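You operate a simulated robot arm through the tools that you are given. There is no shell and no other tool. Be economical: measure what you need, move in short steps, check, and stop when the job is done.

Carry out the task below with a simulated robot arm. There is one attempt and no reset: what you move stays moved.

JOB
Put the blue wax bar on the right bay of the kitting bench away on the side box of the black machine. Turn the stitch dial to 7. Turn the height knob to 30 mm. Fetch the tall black cone and stand it on top of the brown seal carton. The order is free. Set down upright: tall black cone.

It is judged by the outcome, as a careful person would: the job done as asked, and still so three seconds after it is handed in. It fails if anything else is knocked over, pushed out of place, dropped, spilled or broken. A push-on lid holds only when it is set on centred and level and pressed home; a screw cap is set on level and turned clockwise until tight.

ROBOT AND FRAMES
A 7-joint arm with a two-finger parallel gripper on a trunk, on a base that drives. Base frame: it is fixed to the floor where the robot stands at the start and does not move with it; the origin is under the middle of the robot, x ahead of it, y to its left, z up; the surface under the hand at the start is at about z = 880. Units: mm, rad, N and s.
Its first joint turns from -2.897 to 2.897 rad. Places, roughly: blue wax bar [750, 0, 1000]; height knob [3500, 1700, 900]; seal carton [3000, 4500, 1000]; side box of the black machine (18x30 cm) [3380, 2540, 700]; stitch dial [3600, 600, 1400]; tall black cone (8x8x15 cm) [2400, 4600, 900]. Payload 1.57 kg.
The tool frame sits at the grasp point between the pads (the TCP): z along the fingers, y along the line on which they close. The tips reach 30 mm beyond it. The gripper opens to 80 mm. The fingers are 17 mm wide and 12 mm thick; the gripper's body (40 by 82 mm) begins 80 mm behind the TCP.
Orientation is that of the tool frame in the base frame, as a unit quaternion [w, x, y, z]. With the fingers straight down and closing along the base's y, the tool's x points along the base's -x, its y along +y and its z along -z.

CONTROLS
- The arm moves only by the tool jog_arm. Its argument "increments" is one flat list of numbers, 7 for each row, row after row: the finger opening in mm, from 0 to 80, then the shift along the tool's x, y, z in mm, then the turn, a rotation vector about the tool's x, y, z in degrees. In form: [hand, dx, dy, dz, rx, ry, rz, hand, dx, dy, dz, rx, ry, rz, ...]. A call has 1 to 12 rows; each row shifts and turns the commanded pose from where the row before left it, along the tool's axes as they then stand. A row lasts 0.2 s, in which the tool goes at most 50 mm and 0.15 rad; a call with a longer step from one row to the next is refused whole, and so is a gripper value outside its range. A pose out of reach is approached as far as the arm can. The call stops where the force on the tool passes 40 N (or 10 N more than at its start, if that is more) or the arm is blocked; 0.2 s more then pass. Each finger travels about 153 mm/s and halts on what it meets, pressing with about 33 N; the grip force reading is that of the motor and also rises with nothing between the fingers. The clock runs only during rows and for 0.2 s after the last one: add rows that do not move to give the fingers time. It gives the time, the measured TCP pose, the force on the tool (base axes), the opening and the grip force at its end, in the units of the frame above (readings bear some noise), with the torque about the TCP (base axes, N m) and any sound that the robot's microphone picked up, and new pictures: "views" is both (left out), scene, wrist or none.
- Cameras (640 x 400 px; columns grow to the right, rows downward): "scene" is now at [-11, 177.8, 1387.1]; the picture's right is [-0.13, -0.99, 0.00], its down [-0.40, 0.05, -0.92] and it looks along [0.91, -0.12, -0.40] (base axes); focal length 251 px, centre (320, 200). "wrist" rides on the gripper at [72, -7, -122] in the tool frame; the picture's right is [0.09, 1.00, 0.00], its down [-0.84, 0.08, -0.54] and it looks along [-0.54, 0.05, 0.84] (tool axes); focal length 238 px, centre (320, 200).
- steer(legs): drives the robot by 1 to 6 legs, each [ahead, left, turn to the left] in mm, mm and rad, along the robot's own axes; the way and the turn of a leg run together, so that a leg with both is an arc; at most 1500 mm and 3.142 rad a leg. The arm and the cameras ride along, it lands a little off, and it stops where it bumps. It gives what a move gives, and a new picture of the scene camera.
- pan_tilt(pan, tilt): turns the head with the scene camera to pan (to the left, within 2.496 rad either way) and tilt (down, from -0.506 to 1.204), counted from straight ahead of the robot. It gives what a move gives, and a new picture of the scene camera.
- point_at(camera, pixels): there is no depth. For up to 12 entries [column, row, z] of the newest picture of that camera ("zoom" is the newest enlarged one), the place [x, y] in the base frame at which the ray of that pixel passes the height z, good to about 2 mm. No time passes.
- enlarge(camera, box): a new picture of the part [left, top, right, bottom] of that camera's present view, enlarged. No time passes.
- sign_off(): hands the job in; it is judged then, once.

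Work in short steps. Measure before you move; look again where a grasp or a placing could have gone wrong, and mend it. You have 110 turns and 260 pictures in all, those below and enlarged ones among them. Open the gripper and draw the arm clear of the work before you hand the job in, unless the task says otherwise; then end with one line.

The tools are called by a JSON object that holds its "name" and its "arguments". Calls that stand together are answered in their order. jog_arm: Moves the arm, as the interface text tells. Its arguments: {"type":"object","properties":{"increments":{"type":"array"},"views":{"type":"string","enum":["both","scene","wrist","none"]}},"required":["increments"]} The other tools are called the same way: steer (legs) drives the base; pan_tilt (pan, tilt) turns the head that bears the scene camera; point_at (camera, pixels) gives the place at which the rays of pixels pass given heights; enlarge (camera, box) takes an enlarged picture of a part of a camera's view; sign_off () hands the job in.

At the start:

```text
time: 0.0
eef_pos: [627.8, -26.8, 1127.1]
ee_rot: [0.001, 0.001, 1.0, -0.001]
force: [0.3, 0.3, 0.2]
ft_torque: [-0.02, -0.01, 0.01]
grip_width: 80.1
gripper_force: 0.0
robot x, y, heading: [1.2, 2.8, 0.001]
head pan, tilt: [-0.129, 0.412]
```

scene: 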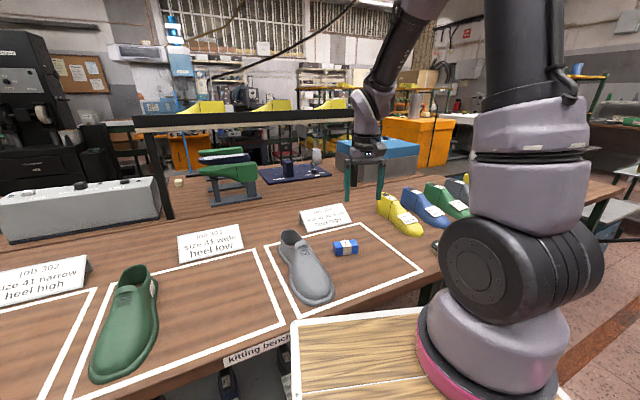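
wrist: 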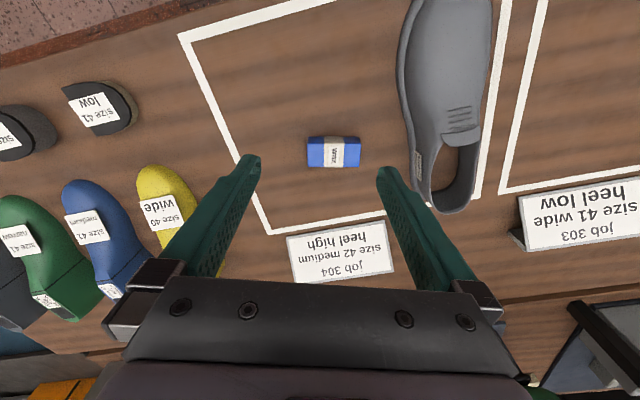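

The blue wax bar is at wrist (334,152). I measure its corners at the top and bottom heights.

{"name": "point_at", "arguments": {"camera": "wrist", "pixels": [[307, 137, 900], [359, 137, 900], [307, 167, 880], [361, 167, 880], [334, 152, 890], [405, 130, 880], [337, 237, 880]]}}

{"name": "enlarge", "arguments": {"camera": "wrist", "box": [270, 110, 400, 190]}}

{"name": "enlarge", "arguments": {"camera": "scene", "box": [260, 200, 420, 300]}}

```text
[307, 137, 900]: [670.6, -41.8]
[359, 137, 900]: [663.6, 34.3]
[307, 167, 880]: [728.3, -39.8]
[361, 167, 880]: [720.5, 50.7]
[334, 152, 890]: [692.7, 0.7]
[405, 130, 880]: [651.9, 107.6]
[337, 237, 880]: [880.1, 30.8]
```

```text
4.92 times, centred on (335, 150) of wrist
```

zoom: 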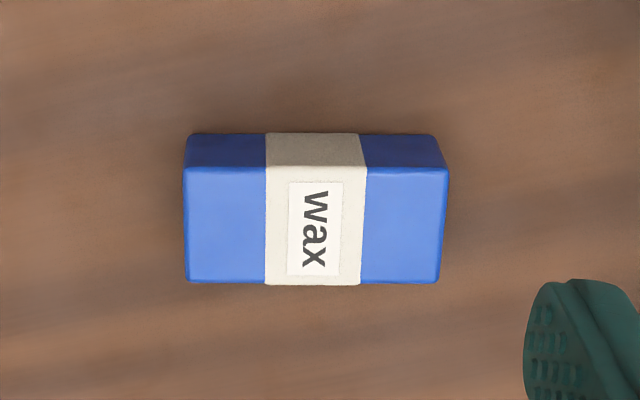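

```text
4.00 times, centred on (340, 250) of scene
```

zoom: 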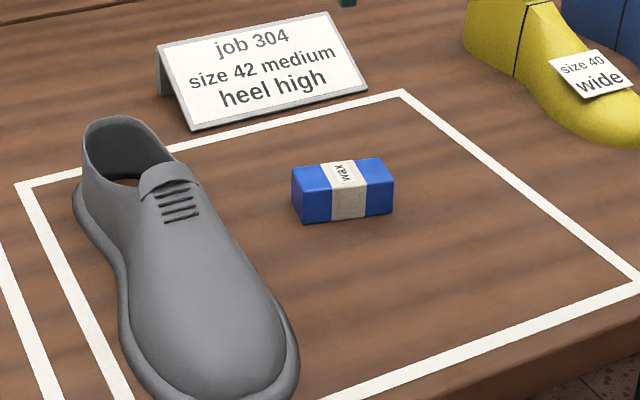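

Now locate the visible edges at candidate heights to get the bar's size.

{"name": "point_at", "arguments": {"camera": "wrist", "pixels": [[334, 136.5, 880], [334, 143, 905], [334, 143, 910], [334, 167, 905], [334, 167, 910], [307, 155, 905], [361, 155, 905]]}}

{"name": "point_at", "arguments": {"camera": "scene", "pixels": [[335.5, 256, 880], [333.2, 243.2, 900], [333.2, 243.2, 905], [333.2, 243.2, 910], [356.5, 253, 880]]}}

```text
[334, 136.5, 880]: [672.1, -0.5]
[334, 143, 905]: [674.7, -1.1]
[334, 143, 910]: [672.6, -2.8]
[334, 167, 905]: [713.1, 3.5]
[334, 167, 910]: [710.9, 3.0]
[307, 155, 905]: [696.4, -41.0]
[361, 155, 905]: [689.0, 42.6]
```

```text
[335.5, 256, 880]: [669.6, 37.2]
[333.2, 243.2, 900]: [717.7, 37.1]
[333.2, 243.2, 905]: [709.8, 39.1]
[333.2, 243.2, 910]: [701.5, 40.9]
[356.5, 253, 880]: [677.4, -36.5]
```

The bar is about 39 x 83 x 29 mm, centred near (692, 1), with its long axis along y and turned about 5°. I go above it and turn the tool 85° to grip across its width.

{"name": "jog_arm", "arguments": {"increments": [80, -32, 14, 0, 0, 0, 0, 80, -32, 14, 0, 0, 0, 0, 80, 0, 0, 0, 0, 0, 8.5, 80, 0, 0, 0, 0, 0, 8.5, 80, 0, 0, 0, 0, 0, 8.5, 80, 0, 0, 0, 0, 0, 8.5, 80, 0, 0, 0, 0, 0, 8.5, 80, 0, 0, 0, 0, 0, 8.5, 80, 0, 0, 0, 0, 0, 8.5, 80, 0, 0, 0, 0, 0, 8.5, 80, 0, 0, 0, 0, 0, 8.5, 80, 0, 0, 0, 0, 0, 8.5]}}

```text
time: 2.6
eef_pos: [691.2, 1.7, 1127.4]
ee_rot: [0.001, 0.676, 0.736, -0.001]
force: [0.2, 1.2, -0.5]
ft_torque: [-0.02, 0.03, 0.03]
grip_width: 79.9
gripper_force: 0.0
robot x, y, heading: [0.3, -0.6, -0.0]
head pan, tilt: [-0.129, 0.412]
```

scene: 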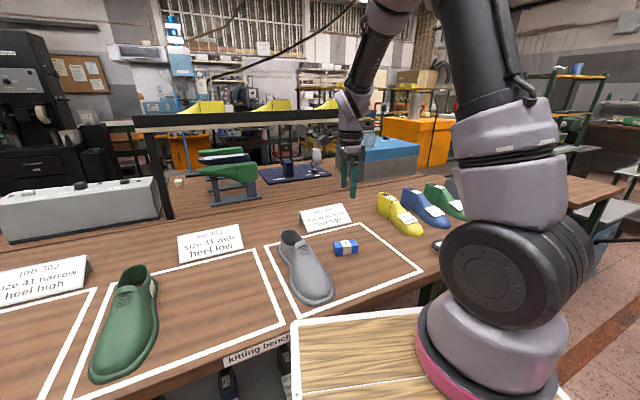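
wrist: 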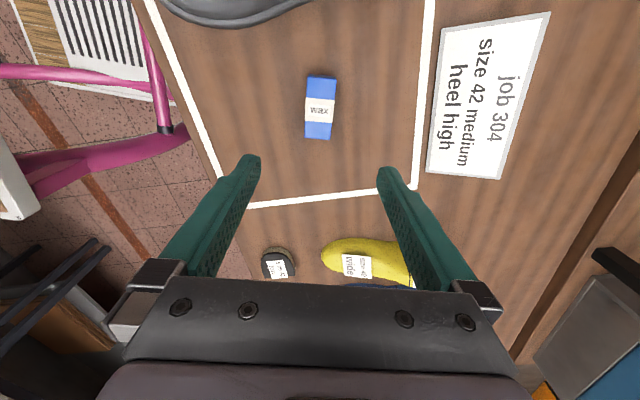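

The bar is now at wrist (320,108). I recheck its centre and ends in this view.

{"name": "point_at", "arguments": {"camera": "wrist", "pixels": [[319, 139, 908], [318, 124, 908], [306, 105, 908], [333, 107, 908], [323, 80, 908], [320, 108, 908]]}}

{"name": "enlarge", "arguments": {"camera": "wrist", "box": [270, 65, 380, 145]}}

```text
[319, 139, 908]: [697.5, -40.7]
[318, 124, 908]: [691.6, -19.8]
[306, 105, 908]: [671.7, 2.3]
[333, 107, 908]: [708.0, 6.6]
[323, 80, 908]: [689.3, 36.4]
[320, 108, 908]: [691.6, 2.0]
```

```text
5.00 times, centred on (325, 105) of wrist
```

zoom: 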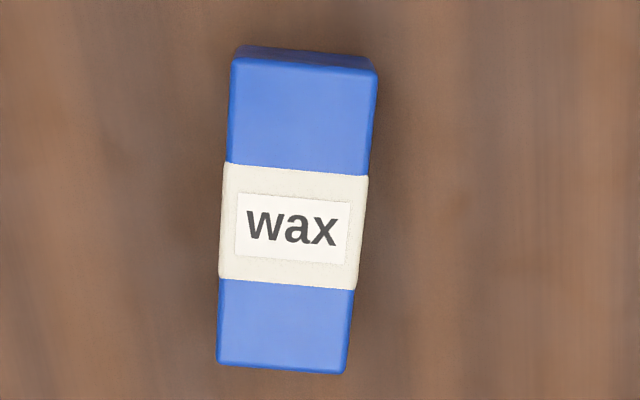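

Centre about (692, 0) and the angle matches. I descend to TCP z 914 and close.

{"name": "jog_arm", "arguments": {"increments": [80, 0, 0, 42, 0, 0, 0, 80, 0, 0, 42, 0, 0, 0, 80, 0, 0, 42, 0, 0, 0, 80, 0, 0, 42, 0, 0, 0, 80, 0, 0, 30, 0, 0, 0, 80, 0, 0, 14, 0, 0, 0, 80, 0, 0, 0, 0, 0, 0, 0, 0, 0, 0, 0, 0, 0, 0, 0, 0, 0, 0, 0, 0, 0, 0, 0, 0, 0, 0, 0]}}

```text
time: 4.8
eef_pos: [692.9, 1.4, 915.1]
ee_rot: [0.002, 0.676, 0.737, 0.0]
force: [0.8, -0.8, 1.2]
ft_torque: [0.04, 0.0, -0.01]
grip_width: 37.1
gripper_force: 33.4
robot x, y, heading: [1.3, -0.2, -0.002]
head pan, tilt: [-0.129, 0.412]
```

scene: 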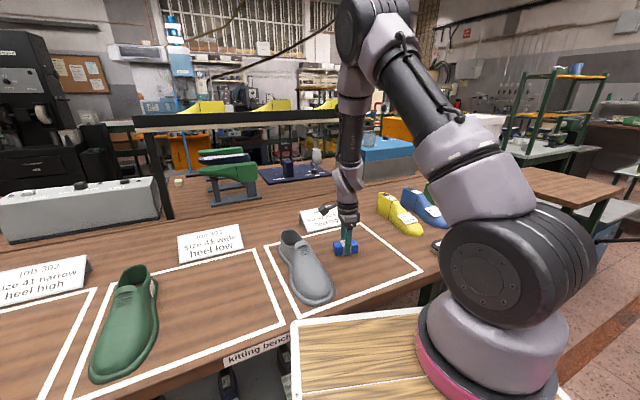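
wrist: 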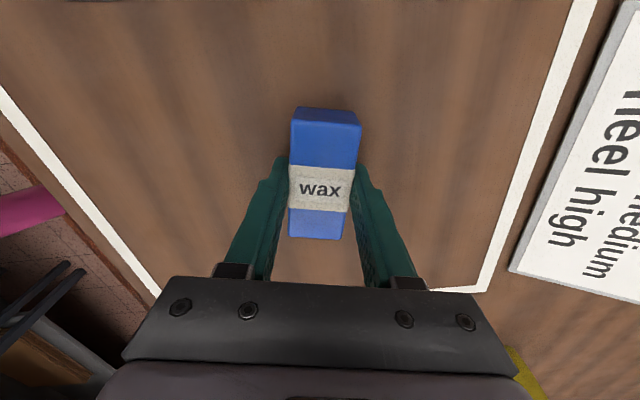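

Gripped at 37 mm. I lift and bring the arm in, then look around for the route.

{"name": "jog_arm", "arguments": {"increments": [0, 0, 0, -45, 0, 0, 0, 0, 0, 0, -45, 0, 0, 0, 0, 0, 0, -45, 0, 0, 0, 0, 0, 0, -45, 0, 0, 0, 0, 0, 0, -45, 0, 0, 0, 0, 0, -40, 0, 0, 0, 0, 0, 0, -40, 0, 0, 0, 0, 0, 0, -40, 0, 0, 0, 0], "views": "wrist"}}

{"name": "pan_tilt", "arguments": {"pan": 0.9, "tilt": 0.35}}

{"name": "pan_tilt", "arguments": {"pan": -0.9, "tilt": 0.35}}

{"name": "pan_tilt", "arguments": {"pan": 0.2, "tilt": 0.1}}

```text
time: 6.6
eef_pos: [573.3, -6.6, 1141.4]
ee_rot: [0.001, 0.676, 0.737, 0.0]
force: [1.3, 1.0, -1.3]
ft_torque: [0.0, 0.06, -0.02]
grip_width: 37.4
gripper_force: 33.0
robot x, y, heading: [-2.4, -3.1, 0.0]
head pan, tilt: [-0.129, 0.412]
```

wrist: 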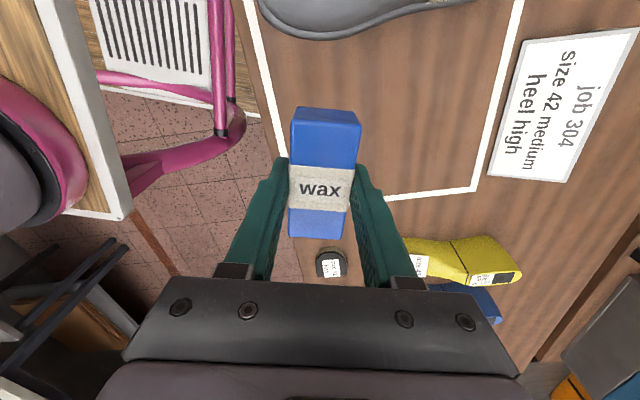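

```text
time: 7.9
eef_pos: [573.2, -5.7, 1142.1]
ee_rot: [0.001, 0.675, 0.738, 0.001]
force: [-0.2, 0.6, -0.3]
ft_torque: [0.02, 0.05, 0.0]
grip_width: 37.2
gripper_force: 32.9
robot x, y, heading: [0.8, -2.4, 0.003]
head pan, tilt: [0.901, 0.351]
```

scene: 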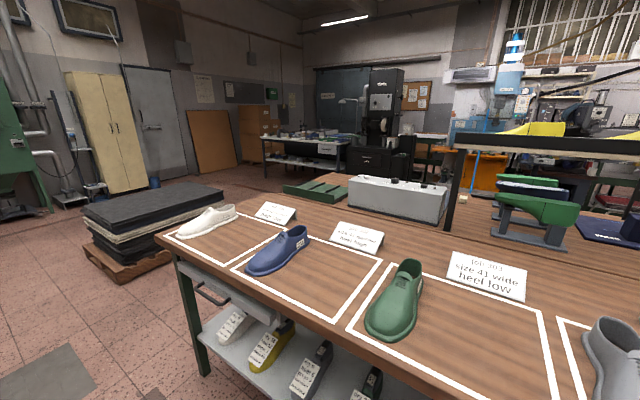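

```text
time: 9.7
eef_pos: [573.6, -8.1, 1141.5]
ee_rot: [0.001, 0.676, 0.737, 0.0]
force: [-0.5, -0.3, -0.3]
ft_torque: [0.03, -0.01, 0.01]
grip_width: 37.3
gripper_force: 33.1
robot x, y, heading: [2.3, 2.7, 0.002]
head pan, tilt: [-0.901, 0.351]
```

scene: 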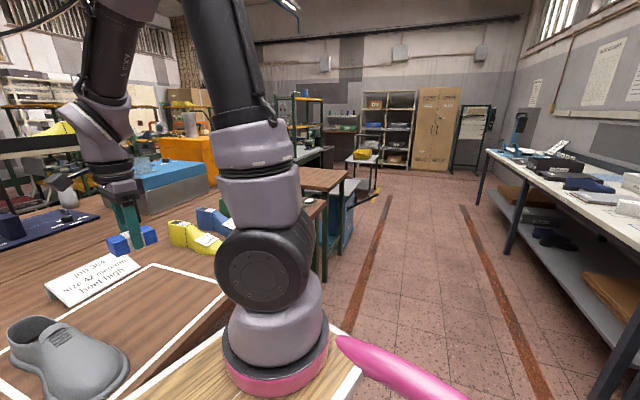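

```text
time: 11.0
eef_pos: [572.8, -7.3, 1141.1]
ee_rot: [0.002, 0.676, 0.737, 0.0]
force: [1.0, -0.3, -0.7]
ft_torque: [0.02, 0.02, 0.02]
grip_width: 37.0
gripper_force: 33.1
robot x, y, heading: [-3.3, 1.1, -0.0]
head pan, tilt: [0.201, 0.099]
```

scene: 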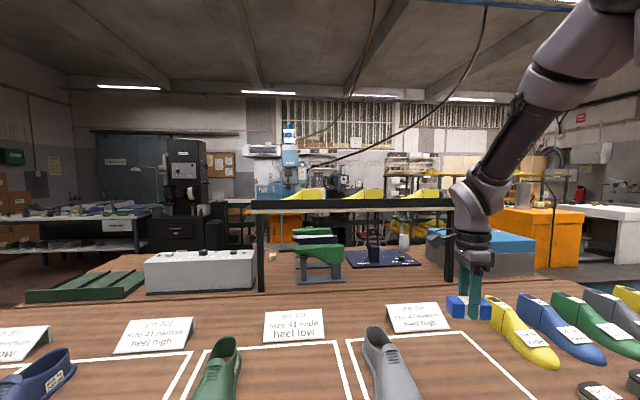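

The bench is long, so I need a route around it by its left end. I view that side and measure.

{"name": "pan_tilt", "arguments": {"pan": 0.95, "tilt": 0.35}}

```text
time: 12.1
eef_pos: [572.9, -8.2, 1141.0]
ee_rot: [0.002, 0.676, 0.737, 0.0]
force: [-0.2, 1.0, -1.0]
ft_torque: [0.01, 0.04, 0.01]
grip_width: 37.2
gripper_force: 33.0
robot x, y, heading: [3.5, 1.3, -0.002]
head pan, tilt: [0.949, 0.351]
```

scene: 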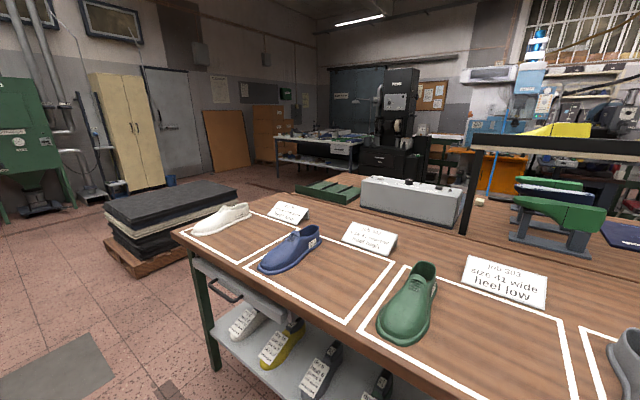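

{"name": "point_at", "arguments": {"camera": "scene", "pixels": [[172, 236, 880], [328, 170, 880], [150, 273, 0], [106, 250, 0], [237, 190, 350], [215, 368, 0], [280, 178, 0], [358, 180, 0], [370, 392, 880], [250, 200, 880]]}}

{"name": "enlarge", "arguments": {"camera": "scene", "box": [240, 60, 480, 210]}}

```text
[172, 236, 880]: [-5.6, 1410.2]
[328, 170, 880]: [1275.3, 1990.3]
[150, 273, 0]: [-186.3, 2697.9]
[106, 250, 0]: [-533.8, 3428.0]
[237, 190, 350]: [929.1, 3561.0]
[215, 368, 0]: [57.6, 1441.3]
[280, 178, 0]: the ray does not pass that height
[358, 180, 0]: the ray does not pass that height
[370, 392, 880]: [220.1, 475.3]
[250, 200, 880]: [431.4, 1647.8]
```

```text
2.67 times, centred on (360, 135) of scene
```

zoom: 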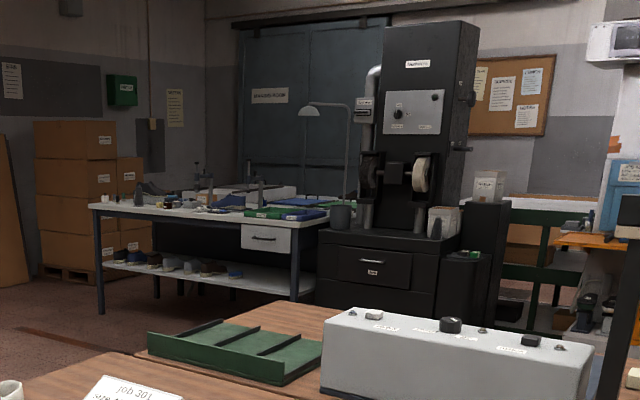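

I measure the pallet and bench edge in more detail before driving.

{"name": "point_at", "arguments": {"camera": "scene", "pixels": [[187, 255, 0], [106, 240, 0], [152, 275, 0], [238, 195, 300], [175, 233, 880], [210, 210, 880], [205, 370, 0], [280, 330, 880], [50, 200, 0], [120, 345, 0]]}}

{"name": "pan_tilt", "arguments": {"pan": 1.5, "tilt": 0.7}}

```text
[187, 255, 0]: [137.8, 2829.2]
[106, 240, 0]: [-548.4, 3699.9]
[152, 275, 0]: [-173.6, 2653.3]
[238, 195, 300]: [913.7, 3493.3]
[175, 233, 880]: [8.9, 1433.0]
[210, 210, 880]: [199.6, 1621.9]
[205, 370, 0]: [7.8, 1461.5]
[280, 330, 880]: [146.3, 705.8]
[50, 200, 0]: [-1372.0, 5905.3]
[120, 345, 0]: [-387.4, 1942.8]
```

```text
time: 13.1
eef_pos: [574.4, -7.2, 1142.3]
ee_rot: [0.001, 0.676, 0.737, -0.001]
force: [-0.3, -0.2, -1.2]
ft_torque: [0.01, 0.0, 0.0]
grip_width: 37.1
gripper_force: 33.1
robot x, y, heading: [0.9, 0.3, -0.0]
head pan, tilt: [1.499, 0.7]
```

scene: 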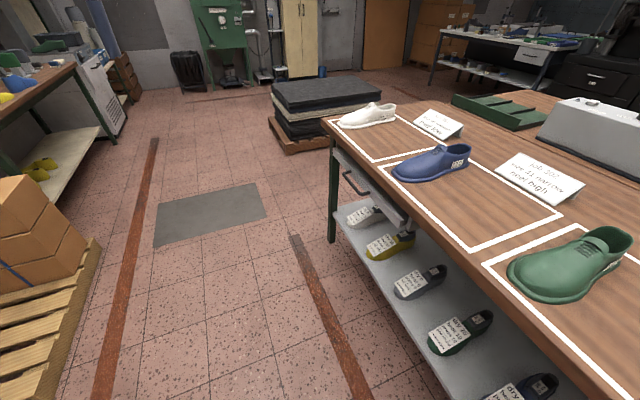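

{"name": "point_at", "arguments": {"camera": "scene", "pixels": [[323, 120, 880], [333, 240, 0], [288, 153, 0], [330, 145, 0], [375, 103, 880], [460, 95, 880], [265, 205, 0], [155, 243, 0], [293, 237, 0], [560, 385, 880], [450, 237, 880], [430, 90, 0]]}}

{"name": "enlarge", "arguments": {"camera": "scene", "box": [250, 20, 570, 220]}}

```text
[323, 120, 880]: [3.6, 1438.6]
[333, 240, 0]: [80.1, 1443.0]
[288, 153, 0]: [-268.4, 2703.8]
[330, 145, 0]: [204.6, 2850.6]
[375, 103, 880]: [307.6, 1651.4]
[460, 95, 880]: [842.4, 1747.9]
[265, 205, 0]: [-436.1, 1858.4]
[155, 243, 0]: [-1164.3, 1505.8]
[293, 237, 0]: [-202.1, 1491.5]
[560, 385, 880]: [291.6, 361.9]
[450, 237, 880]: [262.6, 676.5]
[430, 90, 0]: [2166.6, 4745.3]
```

```text
2.00 times, centred on (410, 120) of scene
```

zoom: 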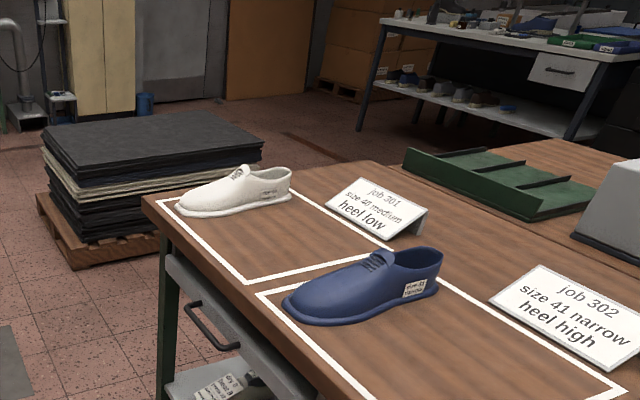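

The left passage between the bench corner (4,1438) and the pallet corner (-174,2653) is about 1.2 m wide. I back off, then strafe left to its mouth.

{"name": "steer", "arguments": {"legs": [[-350, 0, 0], [-100, 1000, 0], [-50, 1000, 0]]}}

{"name": "pan_tilt", "arguments": {"pan": 0.1, "tilt": 0.4}}

```text
time: 24.9
eef_pos: [50.1, 2001.1, 1142.1]
ee_rot: [0.001, 0.668, 0.744, 0.001]
force: [-1.0, -0.5, -1.1]
ft_torque: [0.01, 0.02, 0.0]
grip_width: 37.4
gripper_force: 33.2
robot x, y, heading: [-523.4, 1996.5, 0.02]
head pan, tilt: [1.499, 0.7]
```

scene: 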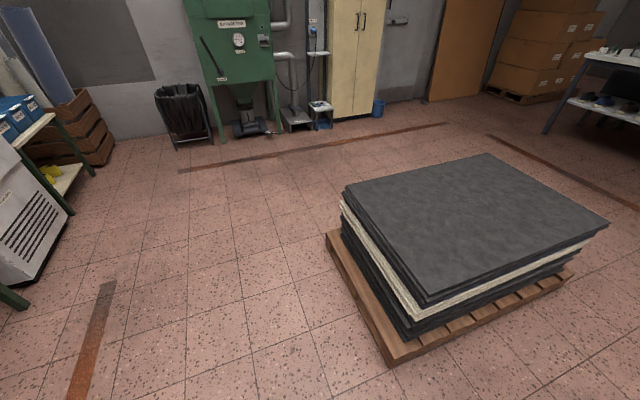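

```text
time: 26.5
eef_pos: [50.9, 2000.1, 1141.2]
ee_rot: [0.002, 0.668, 0.744, 0.0]
force: [-0.1, 0.1, -1.5]
ft_torque: [0.01, 0.0, 0.0]
grip_width: 37.0
gripper_force: 32.5
robot x, y, heading: [-522.1, 1996.9, 0.026]
head pan, tilt: [0.099, 0.4]
```

scene: 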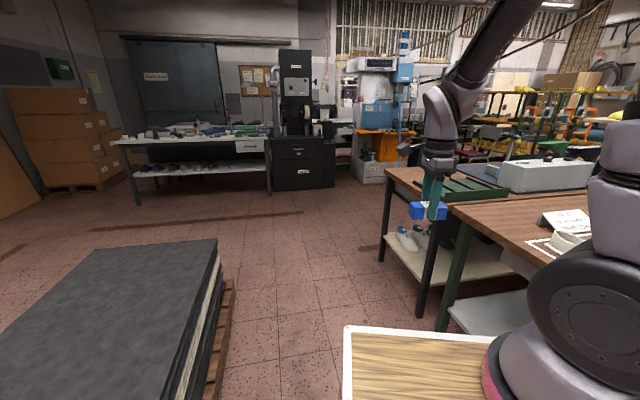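

Clear corridor ahead. I measure its sides and the machine.

{"name": "point_at", "arguments": {"camera": "scene", "pixels": [[232, 282, 0], [213, 390, 0], [441, 331, 0], [418, 315, 0], [382, 262, 0], [275, 190, 0], [333, 186, 0], [135, 205, 0], [270, 196, 0], [376, 170, 880], [348, 330, 880], [306, 212, 0]]}}

{"name": "enlarge", "arguments": {"camera": "scene", "box": [240, 40, 420, 200]}}

```text
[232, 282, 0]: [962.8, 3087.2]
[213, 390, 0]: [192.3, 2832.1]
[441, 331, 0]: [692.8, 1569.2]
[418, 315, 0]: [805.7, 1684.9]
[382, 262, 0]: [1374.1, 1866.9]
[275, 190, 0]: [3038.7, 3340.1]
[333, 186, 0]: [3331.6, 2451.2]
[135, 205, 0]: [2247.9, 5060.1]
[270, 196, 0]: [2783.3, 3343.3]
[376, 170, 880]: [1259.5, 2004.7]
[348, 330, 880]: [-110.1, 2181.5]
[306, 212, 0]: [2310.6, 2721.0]
```

```text
2.50 times, centred on (330, 120) of scene
```

zoom: 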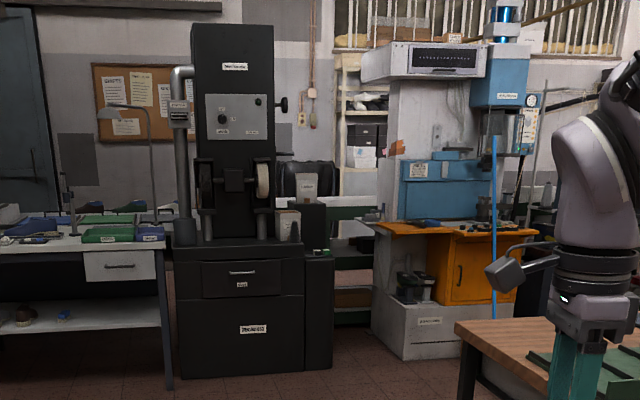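

Corridor clear: bench back corner near (1260,2005), pallet end near (963,3087). I turn to the room's heading and drive through, stopping to look.

{"name": "steer", "arguments": {"legs": [[0, 0, 0.285], [850, 0, 0], [850, 0, 0], [400, -150, 0]]}}

{"name": "pan_tilt", "arguments": {"pan": 0.0, "tilt": 0.4}}

```text
time: 38.1
eef_pos: [2052.6, 2649.4, 1142.3]
ee_rot: [0.001, 0.552, 0.834, 0.0]
force: [-0.6, 0.3, -1.6]
ft_torque: [-0.02, 0.02, -0.02]
grip_width: 37.3
gripper_force: 33.1
robot x, y, heading: [1508.6, 2480.0, 0.317]
head pan, tilt: [0.099, 0.4]
```

scene: 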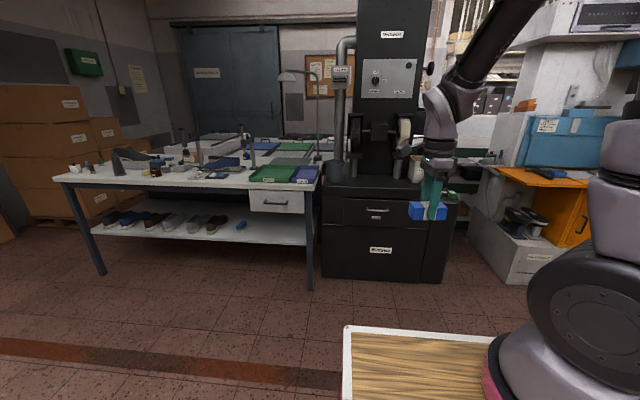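

```text
time: 38.8
eef_pos: [2053.0, 2648.3, 1142.2]
ee_rot: [0.001, 0.551, 0.834, 0.0]
force: [0.2, -0.2, -1.8]
ft_torque: [0.01, 0.02, -0.02]
grip_width: 37.1
gripper_force: 33.3
robot x, y, heading: [1500.9, 2475.3, 0.316]
head pan, tilt: [0.0, 0.4]
```

scene: 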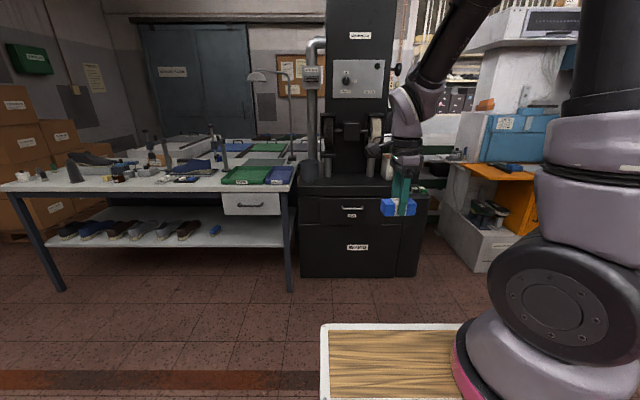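

The machine lies ahead and right. I measure its base corner, then approach.

{"name": "point_at", "arguments": {"camera": "scene", "pixels": [[417, 276, 0], [395, 278, 0], [300, 276, 0], [290, 292, 0], [485, 271, 0], [426, 190, 700]]}}

{"name": "steer", "arguments": {"legs": [[800, -420, 0]]}}

```text
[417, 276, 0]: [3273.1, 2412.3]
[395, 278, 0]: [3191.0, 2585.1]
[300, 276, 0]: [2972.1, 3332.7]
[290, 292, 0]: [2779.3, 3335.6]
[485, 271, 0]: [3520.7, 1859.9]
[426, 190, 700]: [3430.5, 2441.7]
```

```text
time: 43.5
eef_pos: [2939.1, 2514.3, 1142.3]
ee_rot: [0.002, 0.549, 0.836, 0.0]
force: [-0.5, -0.1, -0.8]
ft_torque: [-0.03, -0.01, 0.0]
grip_width: 37.2
gripper_force: 33.1
robot x, y, heading: [2395.2, 2338.1, 0.321]
head pan, tilt: [0.0, 0.4]
```

scene: 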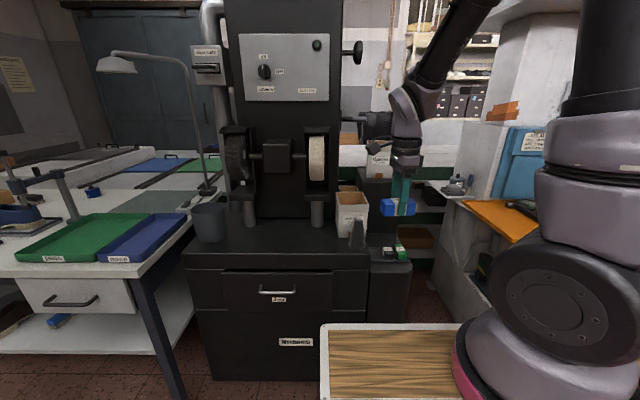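

{"name": "pan_tilt", "arguments": {"pan": -0.25, "tilt": 0.55}}

{"name": "enlarge", "arguments": {"camera": "scene", "box": [330, 120, 530, 320]}}

```text
time: 44.3
eef_pos: [2939.0, 2513.9, 1141.9]
ee_rot: [0.002, 0.549, 0.836, 0.0]
force: [-0.5, 0.2, -0.9]
ft_torque: [0.04, 0.02, 0.0]
grip_width: 37.2
gripper_force: 33.0
robot x, y, heading: [2390.6, 2337.4, 0.322]
head pan, tilt: [-0.25, 0.55]
```

scene: 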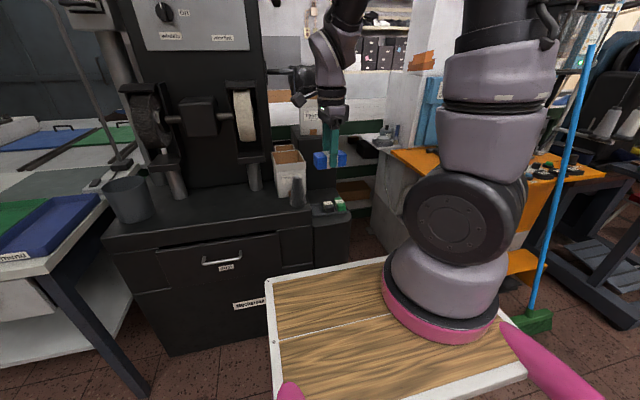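

```text
2.00 times, centred on (430, 220) of scene
```

zoom: 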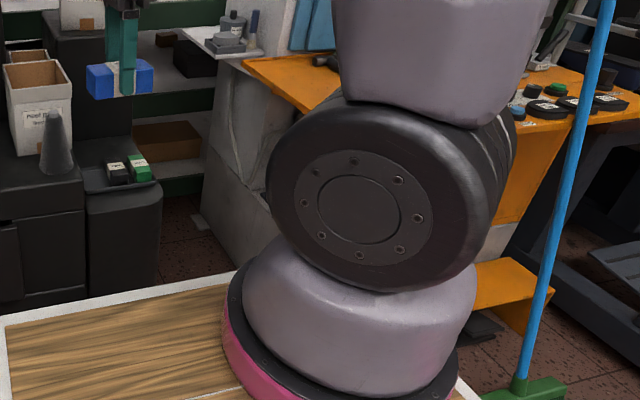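

The side box carries a black and a green wax bar near its front. I zoom in for its corners.

{"name": "enlarge", "arguments": {"camera": "scene", "box": [290, 150, 370, 230]}}

```text
5.00 times, centred on (330, 190) of scene
```

zoom: 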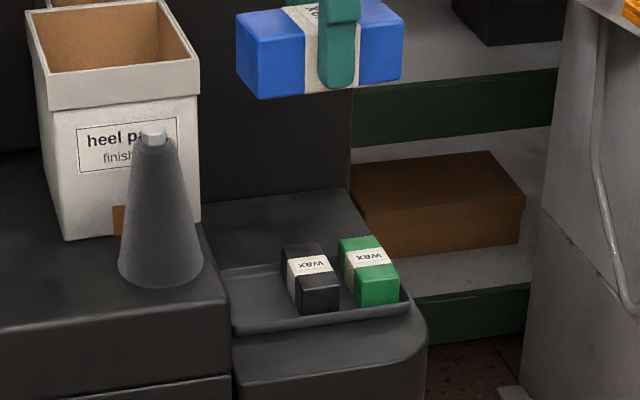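

{"name": "point_at", "arguments": {"camera": "zoom", "pixels": [[235, 375, 700], [425, 330, 700], [345, 188, 700], [205, 228, 700], [222, 275, 705], [240, 332, 705], [408, 300, 705], [285, 300, 705], [300, 315, 705], [365, 305, 705], [372, 262, 705], [383, 245, 700]]}}

```text
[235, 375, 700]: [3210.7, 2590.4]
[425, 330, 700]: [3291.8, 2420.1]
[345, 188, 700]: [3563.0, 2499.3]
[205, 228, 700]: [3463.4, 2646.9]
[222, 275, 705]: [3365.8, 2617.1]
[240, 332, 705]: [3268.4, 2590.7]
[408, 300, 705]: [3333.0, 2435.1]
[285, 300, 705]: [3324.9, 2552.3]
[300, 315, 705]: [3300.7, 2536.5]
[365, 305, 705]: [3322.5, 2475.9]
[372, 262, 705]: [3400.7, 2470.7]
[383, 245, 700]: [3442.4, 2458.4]
```

Side box top: tray with bars in front, a free area about 150 mm deep behind it centred near (3460, 2559). I turn the tool back 85° so the bar lies front-to-back and shift right, then check the broom's place before driving closer.

{"name": "jog_arm", "arguments": {"increments": [0, 0, 0, 0, 0, 0, -8.5, 0, 0, 0, 0, 0, 0, -8.5, 0, 0, 0, 0, 0, 0, -8.5, 0, 0, 0, 0, 0, 0, -8.5, 0, 0, 0, 0, 0, 0, -8.5, 0, 0, 0, 0, 0, 0, -8.5, 0, 0, 0, 0, 0, 0, -8.5, 0, 0, 0, 0, 0, 0, -8.5, 0, 0, 0, 0, 0, 0, -8.5, 0, 0, 0, 0, 0, 0, -8.5, 0, 0, -45, 0, 0, 0, 0, 0, 0, -45, 0, 0, 0, 0]}}

{"name": "point_at", "arguments": {"camera": "scene", "pixels": [[497, 330, 0], [552, 315, 0], [530, 310, 0], [552, 200, 880], [265, 280, 700]]}}

```text
time: 46.9
eef_pos: [2966.8, 2429.3, 1142.5]
ee_rot: [0.001, -0.161, 0.987, -0.001]
force: [-0.3, 1.0, -1.4]
ft_torque: [-0.03, 0.02, 0.01]
grip_width: 37.3
gripper_force: 33.4
robot x, y, heading: [2393.1, 2337.6, 0.324]
head pan, tilt: [-0.25, 0.55]
```

scene: 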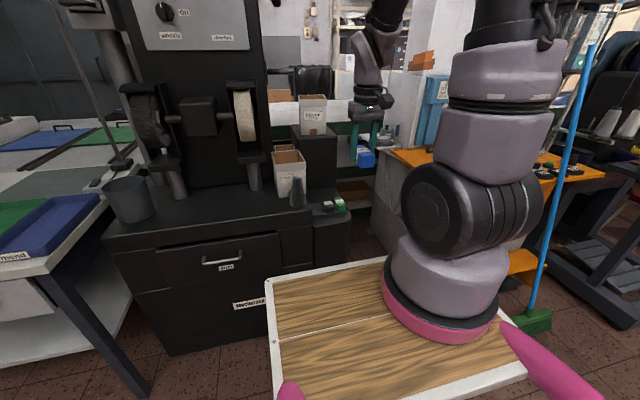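
wrist: 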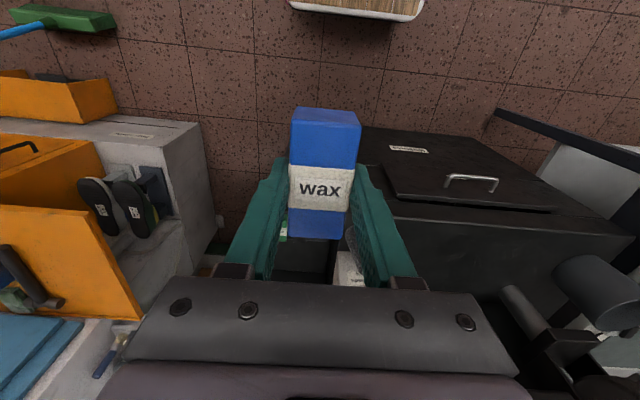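

```text
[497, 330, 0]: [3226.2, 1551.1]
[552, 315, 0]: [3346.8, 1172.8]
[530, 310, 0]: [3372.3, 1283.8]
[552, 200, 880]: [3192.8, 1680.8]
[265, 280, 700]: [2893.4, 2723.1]
```

Broom is far to the right. I drive ahead 300 mm.

{"name": "steer", "arguments": {"legs": [[300, 0, 0]]}}

{"name": "enlarge", "arguments": {"camera": "scene", "box": [280, 120, 440, 280]}}

```text
time: 49.0
eef_pos: [3250.9, 2519.2, 1141.9]
ee_rot: [0.001, -0.156, 0.988, 0.0]
force: [0.1, -0.4, -1.6]
ft_torque: [-0.02, 0.02, 0.02]
grip_width: 37.2
gripper_force: 32.7
robot x, y, heading: [2679.8, 2430.4, 0.316]
head pan, tilt: [-0.25, 0.55]
```

scene: 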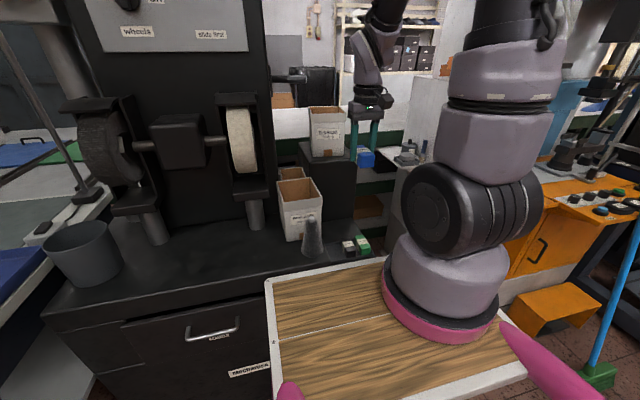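

```text
2.50 times, centred on (360, 200) of scene
```

zoom: 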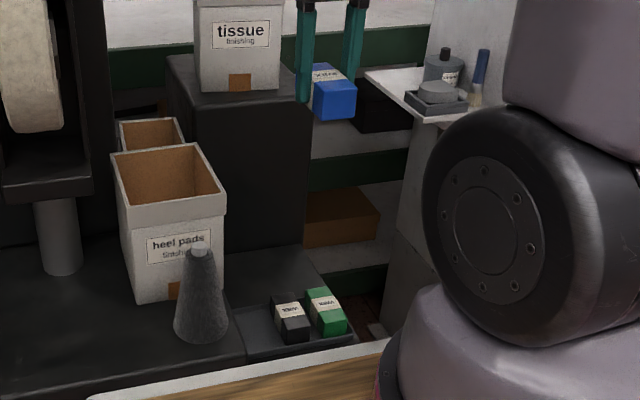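

{"name": "point_at", "arguments": {"camera": "zoom", "pixels": [[303, 243, 700], [228, 285, 700], [230, 310, 705], [318, 285, 705], [332, 293, 705], [333, 290, 700], [247, 355, 705], [355, 338, 705], [303, 60, 950], [200, 340, 760], [223, 255, 880]]}}

{"name": "enlarge", "arguments": {"camera": "scene", "box": [330, 200, 390, 270]}}

```text
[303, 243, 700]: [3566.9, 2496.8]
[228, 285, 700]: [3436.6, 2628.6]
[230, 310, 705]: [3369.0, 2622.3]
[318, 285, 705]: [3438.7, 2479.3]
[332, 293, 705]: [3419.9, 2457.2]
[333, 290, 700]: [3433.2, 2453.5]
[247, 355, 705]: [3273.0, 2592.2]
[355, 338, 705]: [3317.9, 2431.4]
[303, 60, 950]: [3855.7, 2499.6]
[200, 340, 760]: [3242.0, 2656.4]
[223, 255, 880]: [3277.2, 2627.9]
```

```text
5.71 times, centred on (360, 235) of scene
```

zoom: 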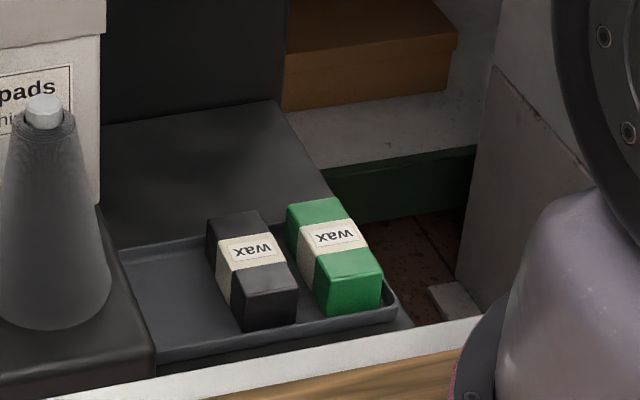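

{"name": "point_at", "arguments": {"camera": "zoom", "pixels": [[275, 98, 700], [110, 122, 700], [118, 252, 706], [330, 195, 700], [105, 200, 700], [280, 225, 706], [290, 128, 700], [215, 160, 700], [125, 265, 706], [205, 245, 706]]}}

```text
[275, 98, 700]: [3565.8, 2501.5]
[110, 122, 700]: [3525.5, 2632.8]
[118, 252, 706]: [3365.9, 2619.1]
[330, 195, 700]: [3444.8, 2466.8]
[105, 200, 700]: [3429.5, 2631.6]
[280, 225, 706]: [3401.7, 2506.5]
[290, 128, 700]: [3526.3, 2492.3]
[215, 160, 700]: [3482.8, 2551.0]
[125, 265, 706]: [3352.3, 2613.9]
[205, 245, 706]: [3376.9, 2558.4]
```

Target (3458, 2559). I move over it at height first.

{"name": "jog_arm", "arguments": {"increments": [0, -42, -5.2, 0, 0, 0, 0, 0, -42, -5.2, 0, 0, 0, 0, 0, -42, -5.2, 0, 0, 0, 0, 0, -42, -5.2, 0, 0, 0, 0, 0, -41, -5.2, 0, 0, 0, 0, 0, 0, 0, 40, 0, 0, 0, 0, 0, 0, 40, 0, 0, 0]}}

```text
time: 50.6
eef_pos: [3457.6, 2559.0, 1060.8]
ee_rot: [0.0, -0.156, 0.988, 0.0]
force: [0.6, -0.2, -0.2]
ft_torque: [0.0, 0.03, -0.01]
grip_width: 37.2
gripper_force: 33.2
robot x, y, heading: [2677.2, 2431.4, 0.314]
head pan, tilt: [-0.25, 0.55]
```

scene: 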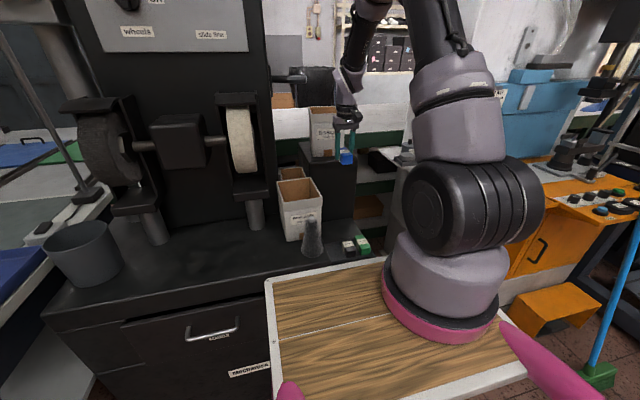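
wrist: 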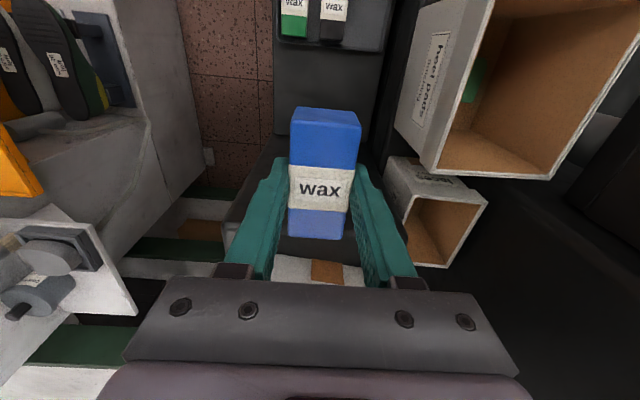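

The tissue box on the tall block lies just beyond the bar at wrist (320,262). I check its clearance.

{"name": "point_at", "arguments": {"camera": "wrist", "pixels": [[320, 257, 950], [320, 257, 900], [320, 280, 1000], [320, 280, 950], [330, 245, 900], [330, 139, 700], [330, 45, 705], [270, 100, 700], [385, 100, 700]]}}

{"name": "enlarge", "arguments": {"camera": "wrist", "box": [220, 180, 420, 300]}}

{"name": "enlarge", "arguments": {"camera": "scene", "box": [280, 60, 420, 260]}}

```text
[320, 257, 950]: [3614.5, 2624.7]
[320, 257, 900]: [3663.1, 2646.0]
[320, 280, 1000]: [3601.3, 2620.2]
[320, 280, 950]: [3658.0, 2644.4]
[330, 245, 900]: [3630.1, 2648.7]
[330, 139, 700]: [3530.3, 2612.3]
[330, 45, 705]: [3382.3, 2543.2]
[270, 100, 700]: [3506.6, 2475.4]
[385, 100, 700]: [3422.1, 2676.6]
```

```text
3.20 times, centred on (320, 240) of wrist
```

zoom: 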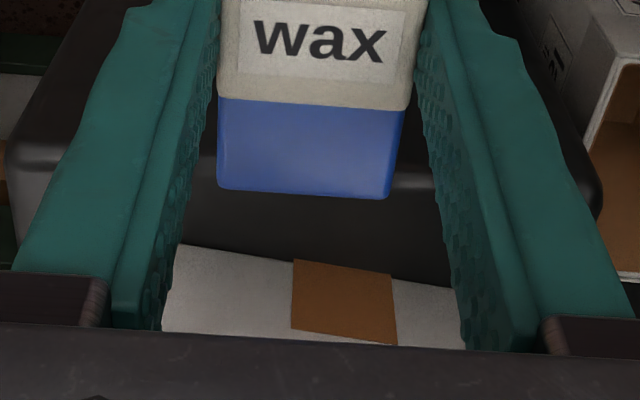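

```text
2.00 times, centred on (350, 160) of scene
```

zoom: 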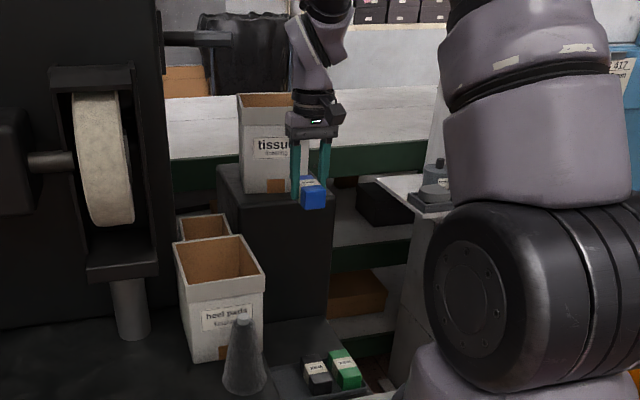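

Clearance to the block is about 85 mm. I lower to about 800 and look.

{"name": "jog_arm", "arguments": {"increments": [0, 0, 0, 40, 0, 0, 0, 0, 0, 0, 40, 0, 0, 0, 0, 0, 0, 40, 0, 0, 0, 0, 0, 0, 40, 0, 0, 0, 0, 0, 0, 40, 0, 0, 0, 0, 0, 0, 40, 0, 0, 0]}}

```text
time: 52.0
eef_pos: [3458.6, 2556.9, 820.3]
ee_rot: [0.002, -0.157, 0.988, 0.001]
force: [0.4, 0.8, -0.6]
ft_torque: [0.0, -0.01, 0.01]
grip_width: 37.2
gripper_force: 32.9
robot x, y, heading: [2677.2, 2433.3, 0.313]
head pan, tilt: [-0.25, 0.55]
```

scene: 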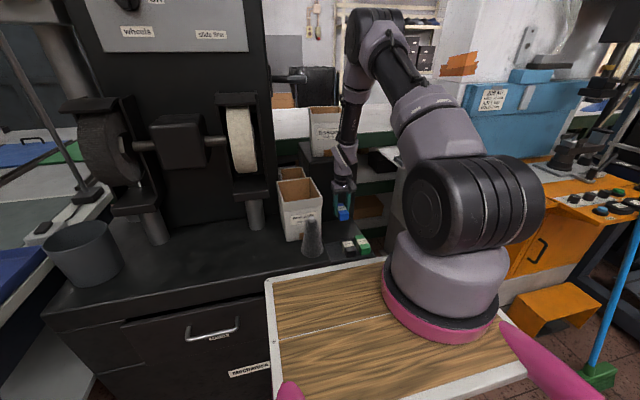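
wrist: 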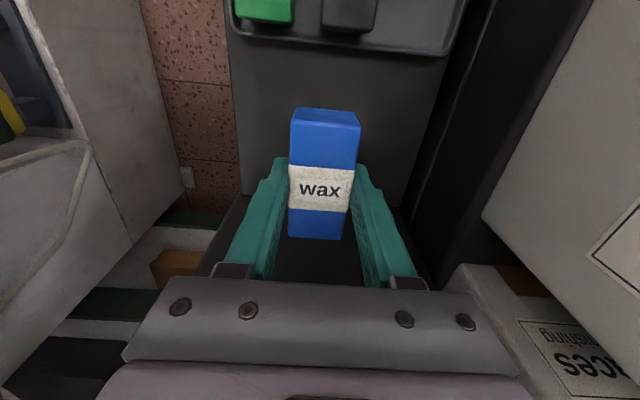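

Position looks good over the free area. I lower to 745 and then in small steps until contact.

{"name": "jog_arm", "arguments": {"increments": [0, 0, 0, 40, 0, 0, 0, 0, 0, 0, 33, 0, 0, 0, 0, 0, 0, 5, 0, 0, 0, 0, 0, 0, 3, 0, 0, 0, 0, 0, 0, 2, 0, 0, 0]}}

```text
time: 53.2
eef_pos: [3459.8, 2559.5, 739.5]
ee_rot: [0.001, -0.157, 0.988, 0.0]
force: [0.3, -0.5, -1.8]
ft_torque: [0.04, 0.01, -0.04]
grip_width: 37.3
gripper_force: 33.0
robot x, y, heading: [2673.7, 2434.3, 0.317]
head pan, tilt: [-0.25, 0.55]
```

scene: 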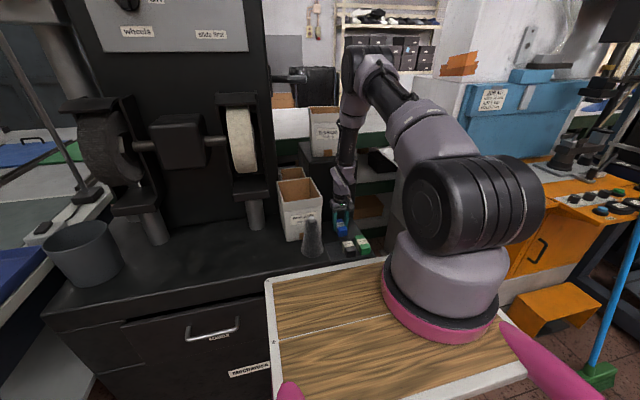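
wrist: 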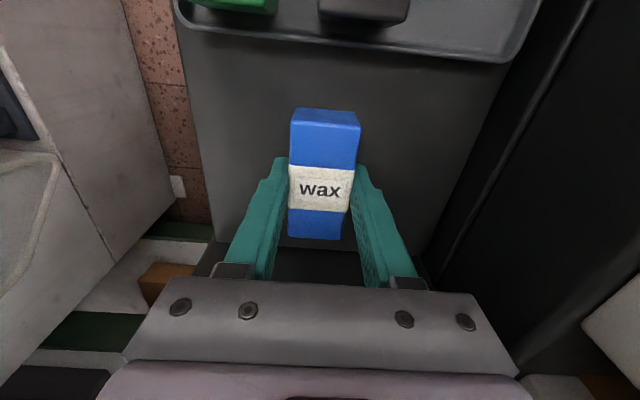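

Still no contact at 739.5; continue in 2 mm steps.

{"name": "jog_arm", "arguments": {"increments": [0, 0, 0, 2, 0, 0, 0, 0, 0, 0, 2, 0, 0, 0, 0, 0, 0, 1, 0, 0, 0], "views": "none"}}

{"name": "jog_arm", "arguments": {"increments": [0, 0, 0, 1, 0, 0, 0, 0, 0, 0, 1, 0, 0, 0], "views": "wrist"}}

```text
time: 54.0
eef_pos: [3459.9, 2558.1, 734.8]
ee_rot: [0.001, -0.156, 0.988, -0.001]
force: [-4.4, -2.3, 18.6]
ft_torque: [-0.04, 0.44, -0.01]
grip_width: 37.1
gripper_force: 32.9
robot x, y, heading: [2676.5, 2431.7, 0.312]
head pan, tilt: [-0.25, 0.55]
```

```text
time: 54.6
eef_pos: [3459.6, 2559.1, 732.3]
ee_rot: [0.003, -0.156, 0.988, -0.001]
force: [-2.5, 0.0, 32.2]
ft_torque: [0.02, 0.06, 0.01]
grip_width: 37.6
gripper_force: 32.6
robot x, y, heading: [2671.0, 2431.9, 0.317]
head pan, tilt: [-0.25, 0.55]
```

wrist: 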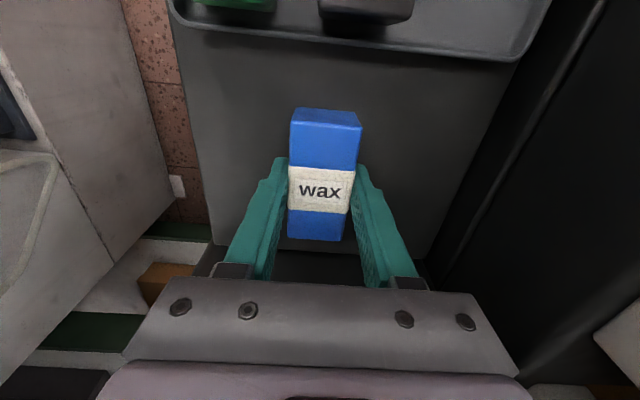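

Contact with the box. I relax 2 mm, open to 56 mm, and rise.

{"name": "jog_arm", "arguments": {"increments": [0, 0, 0, -2, 0, 0, 0, 56, 0, 0, 0, 0, 0, 0, 56, 0, 0, 0, 0, 0, 0, 56, 0, 0, -20, 0, 0, 0, 56, 0, 0, -40, 0, 0, 0, 56, 0, 0, -40, 0, 0, 0, 56, 0, 0, -45, 0, 0, 0, 56, 0, 0, -45, 0, 0, 0, 56, 0, 0, -45, 0, 0, 0, 56, 0, 0, -45, 0, 0, 0, 56, 0, 0, -45, 0, 0, 0, 56, 0, 0, -45, 0, 0, 0]}}

```text
time: 57.2
eef_pos: [3459.0, 2558.2, 1105.0]
ee_rot: [0.0, -0.157, 0.988, -0.001]
force: [0.0, 0.3, -0.5]
ft_torque: [-0.01, 0.0, 0.0]
grip_width: 55.9
gripper_force: 0.0
robot x, y, heading: [2676.2, 2433.2, 0.317]
head pan, tilt: [-0.25, 0.55]
```

scene: 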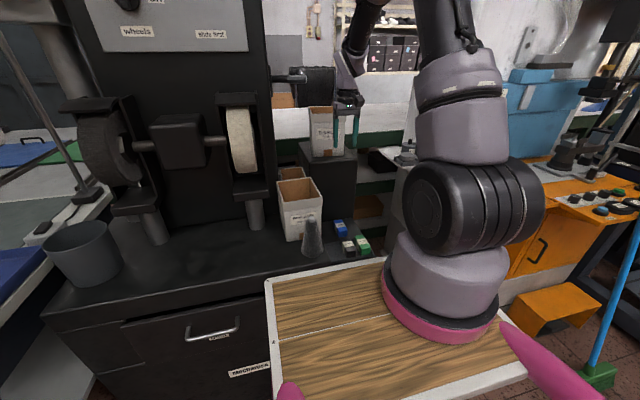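
wrist: 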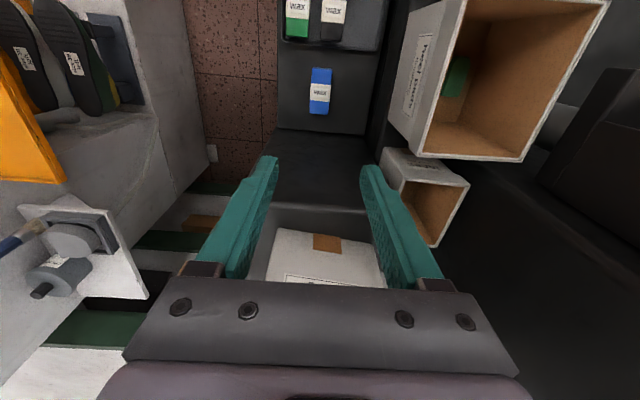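

The bar rests on the side box. I draw the arm in, back off, and look to the right towards the knob.

{"name": "jog_arm", "arguments": {"increments": [56, 45, 0, 0, 0, 0, 0, 56, 45, 0, 0, 0, 0, 0, 56, 45, 0, 0, 0, 0, 0, 56, 45, 0, 0, 0, 0, 0, 40, 40, 0, -40, 0, 0, 0], "views": "none"}}

{"name": "steer", "arguments": {"legs": [[-450, 0, 0]]}}

{"name": "pan_tilt", "arguments": {"pan": -0.9, "tilt": 0.35}}

```text
refused: row 5 steps farther than a row can; nothing moved
```

```text
time: 59.9
eef_pos: [3029.5, 2419.1, 1105.6]
ee_rot: [0.001, -0.158, 0.987, -0.001]
force: [-0.7, 0.2, -0.2]
ft_torque: [-0.01, 0.03, -0.01]
grip_width: 55.8
gripper_force: 0.1
robot x, y, heading: [2251.3, 2293.3, 0.315]
head pan, tilt: [-0.25, 0.55]
```

scene: 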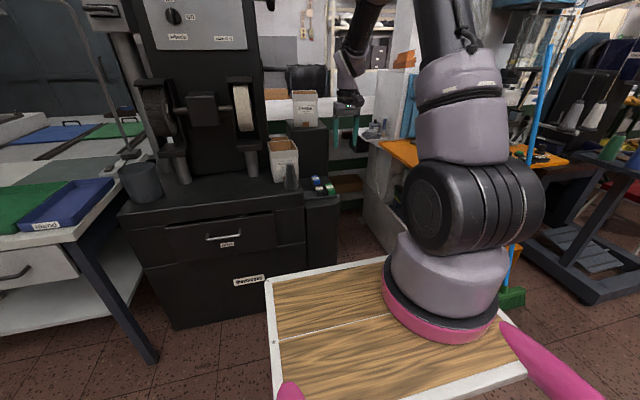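

```text
time: 60.9
eef_pos: [3028.7, 2417.3, 1104.9]
ee_rot: [0.0, -0.157, 0.988, 0.0]
force: [0.2, 0.1, 0.0]
ft_torque: [0.04, -0.02, 0.02]
grip_width: 56.1
gripper_force: 0.1
robot x, y, heading: [2249.3, 2294.6, 0.317]
head pan, tilt: [-0.901, 0.351]
```

scene: 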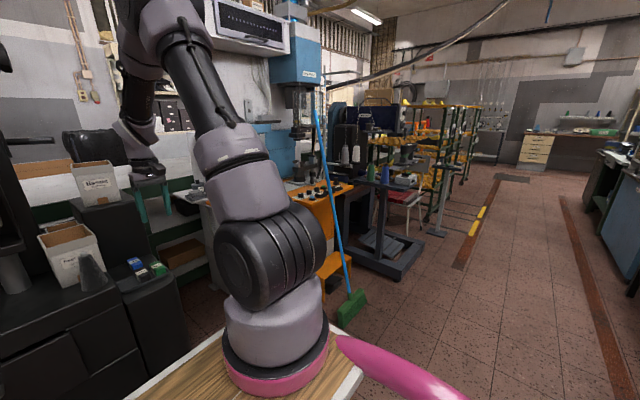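

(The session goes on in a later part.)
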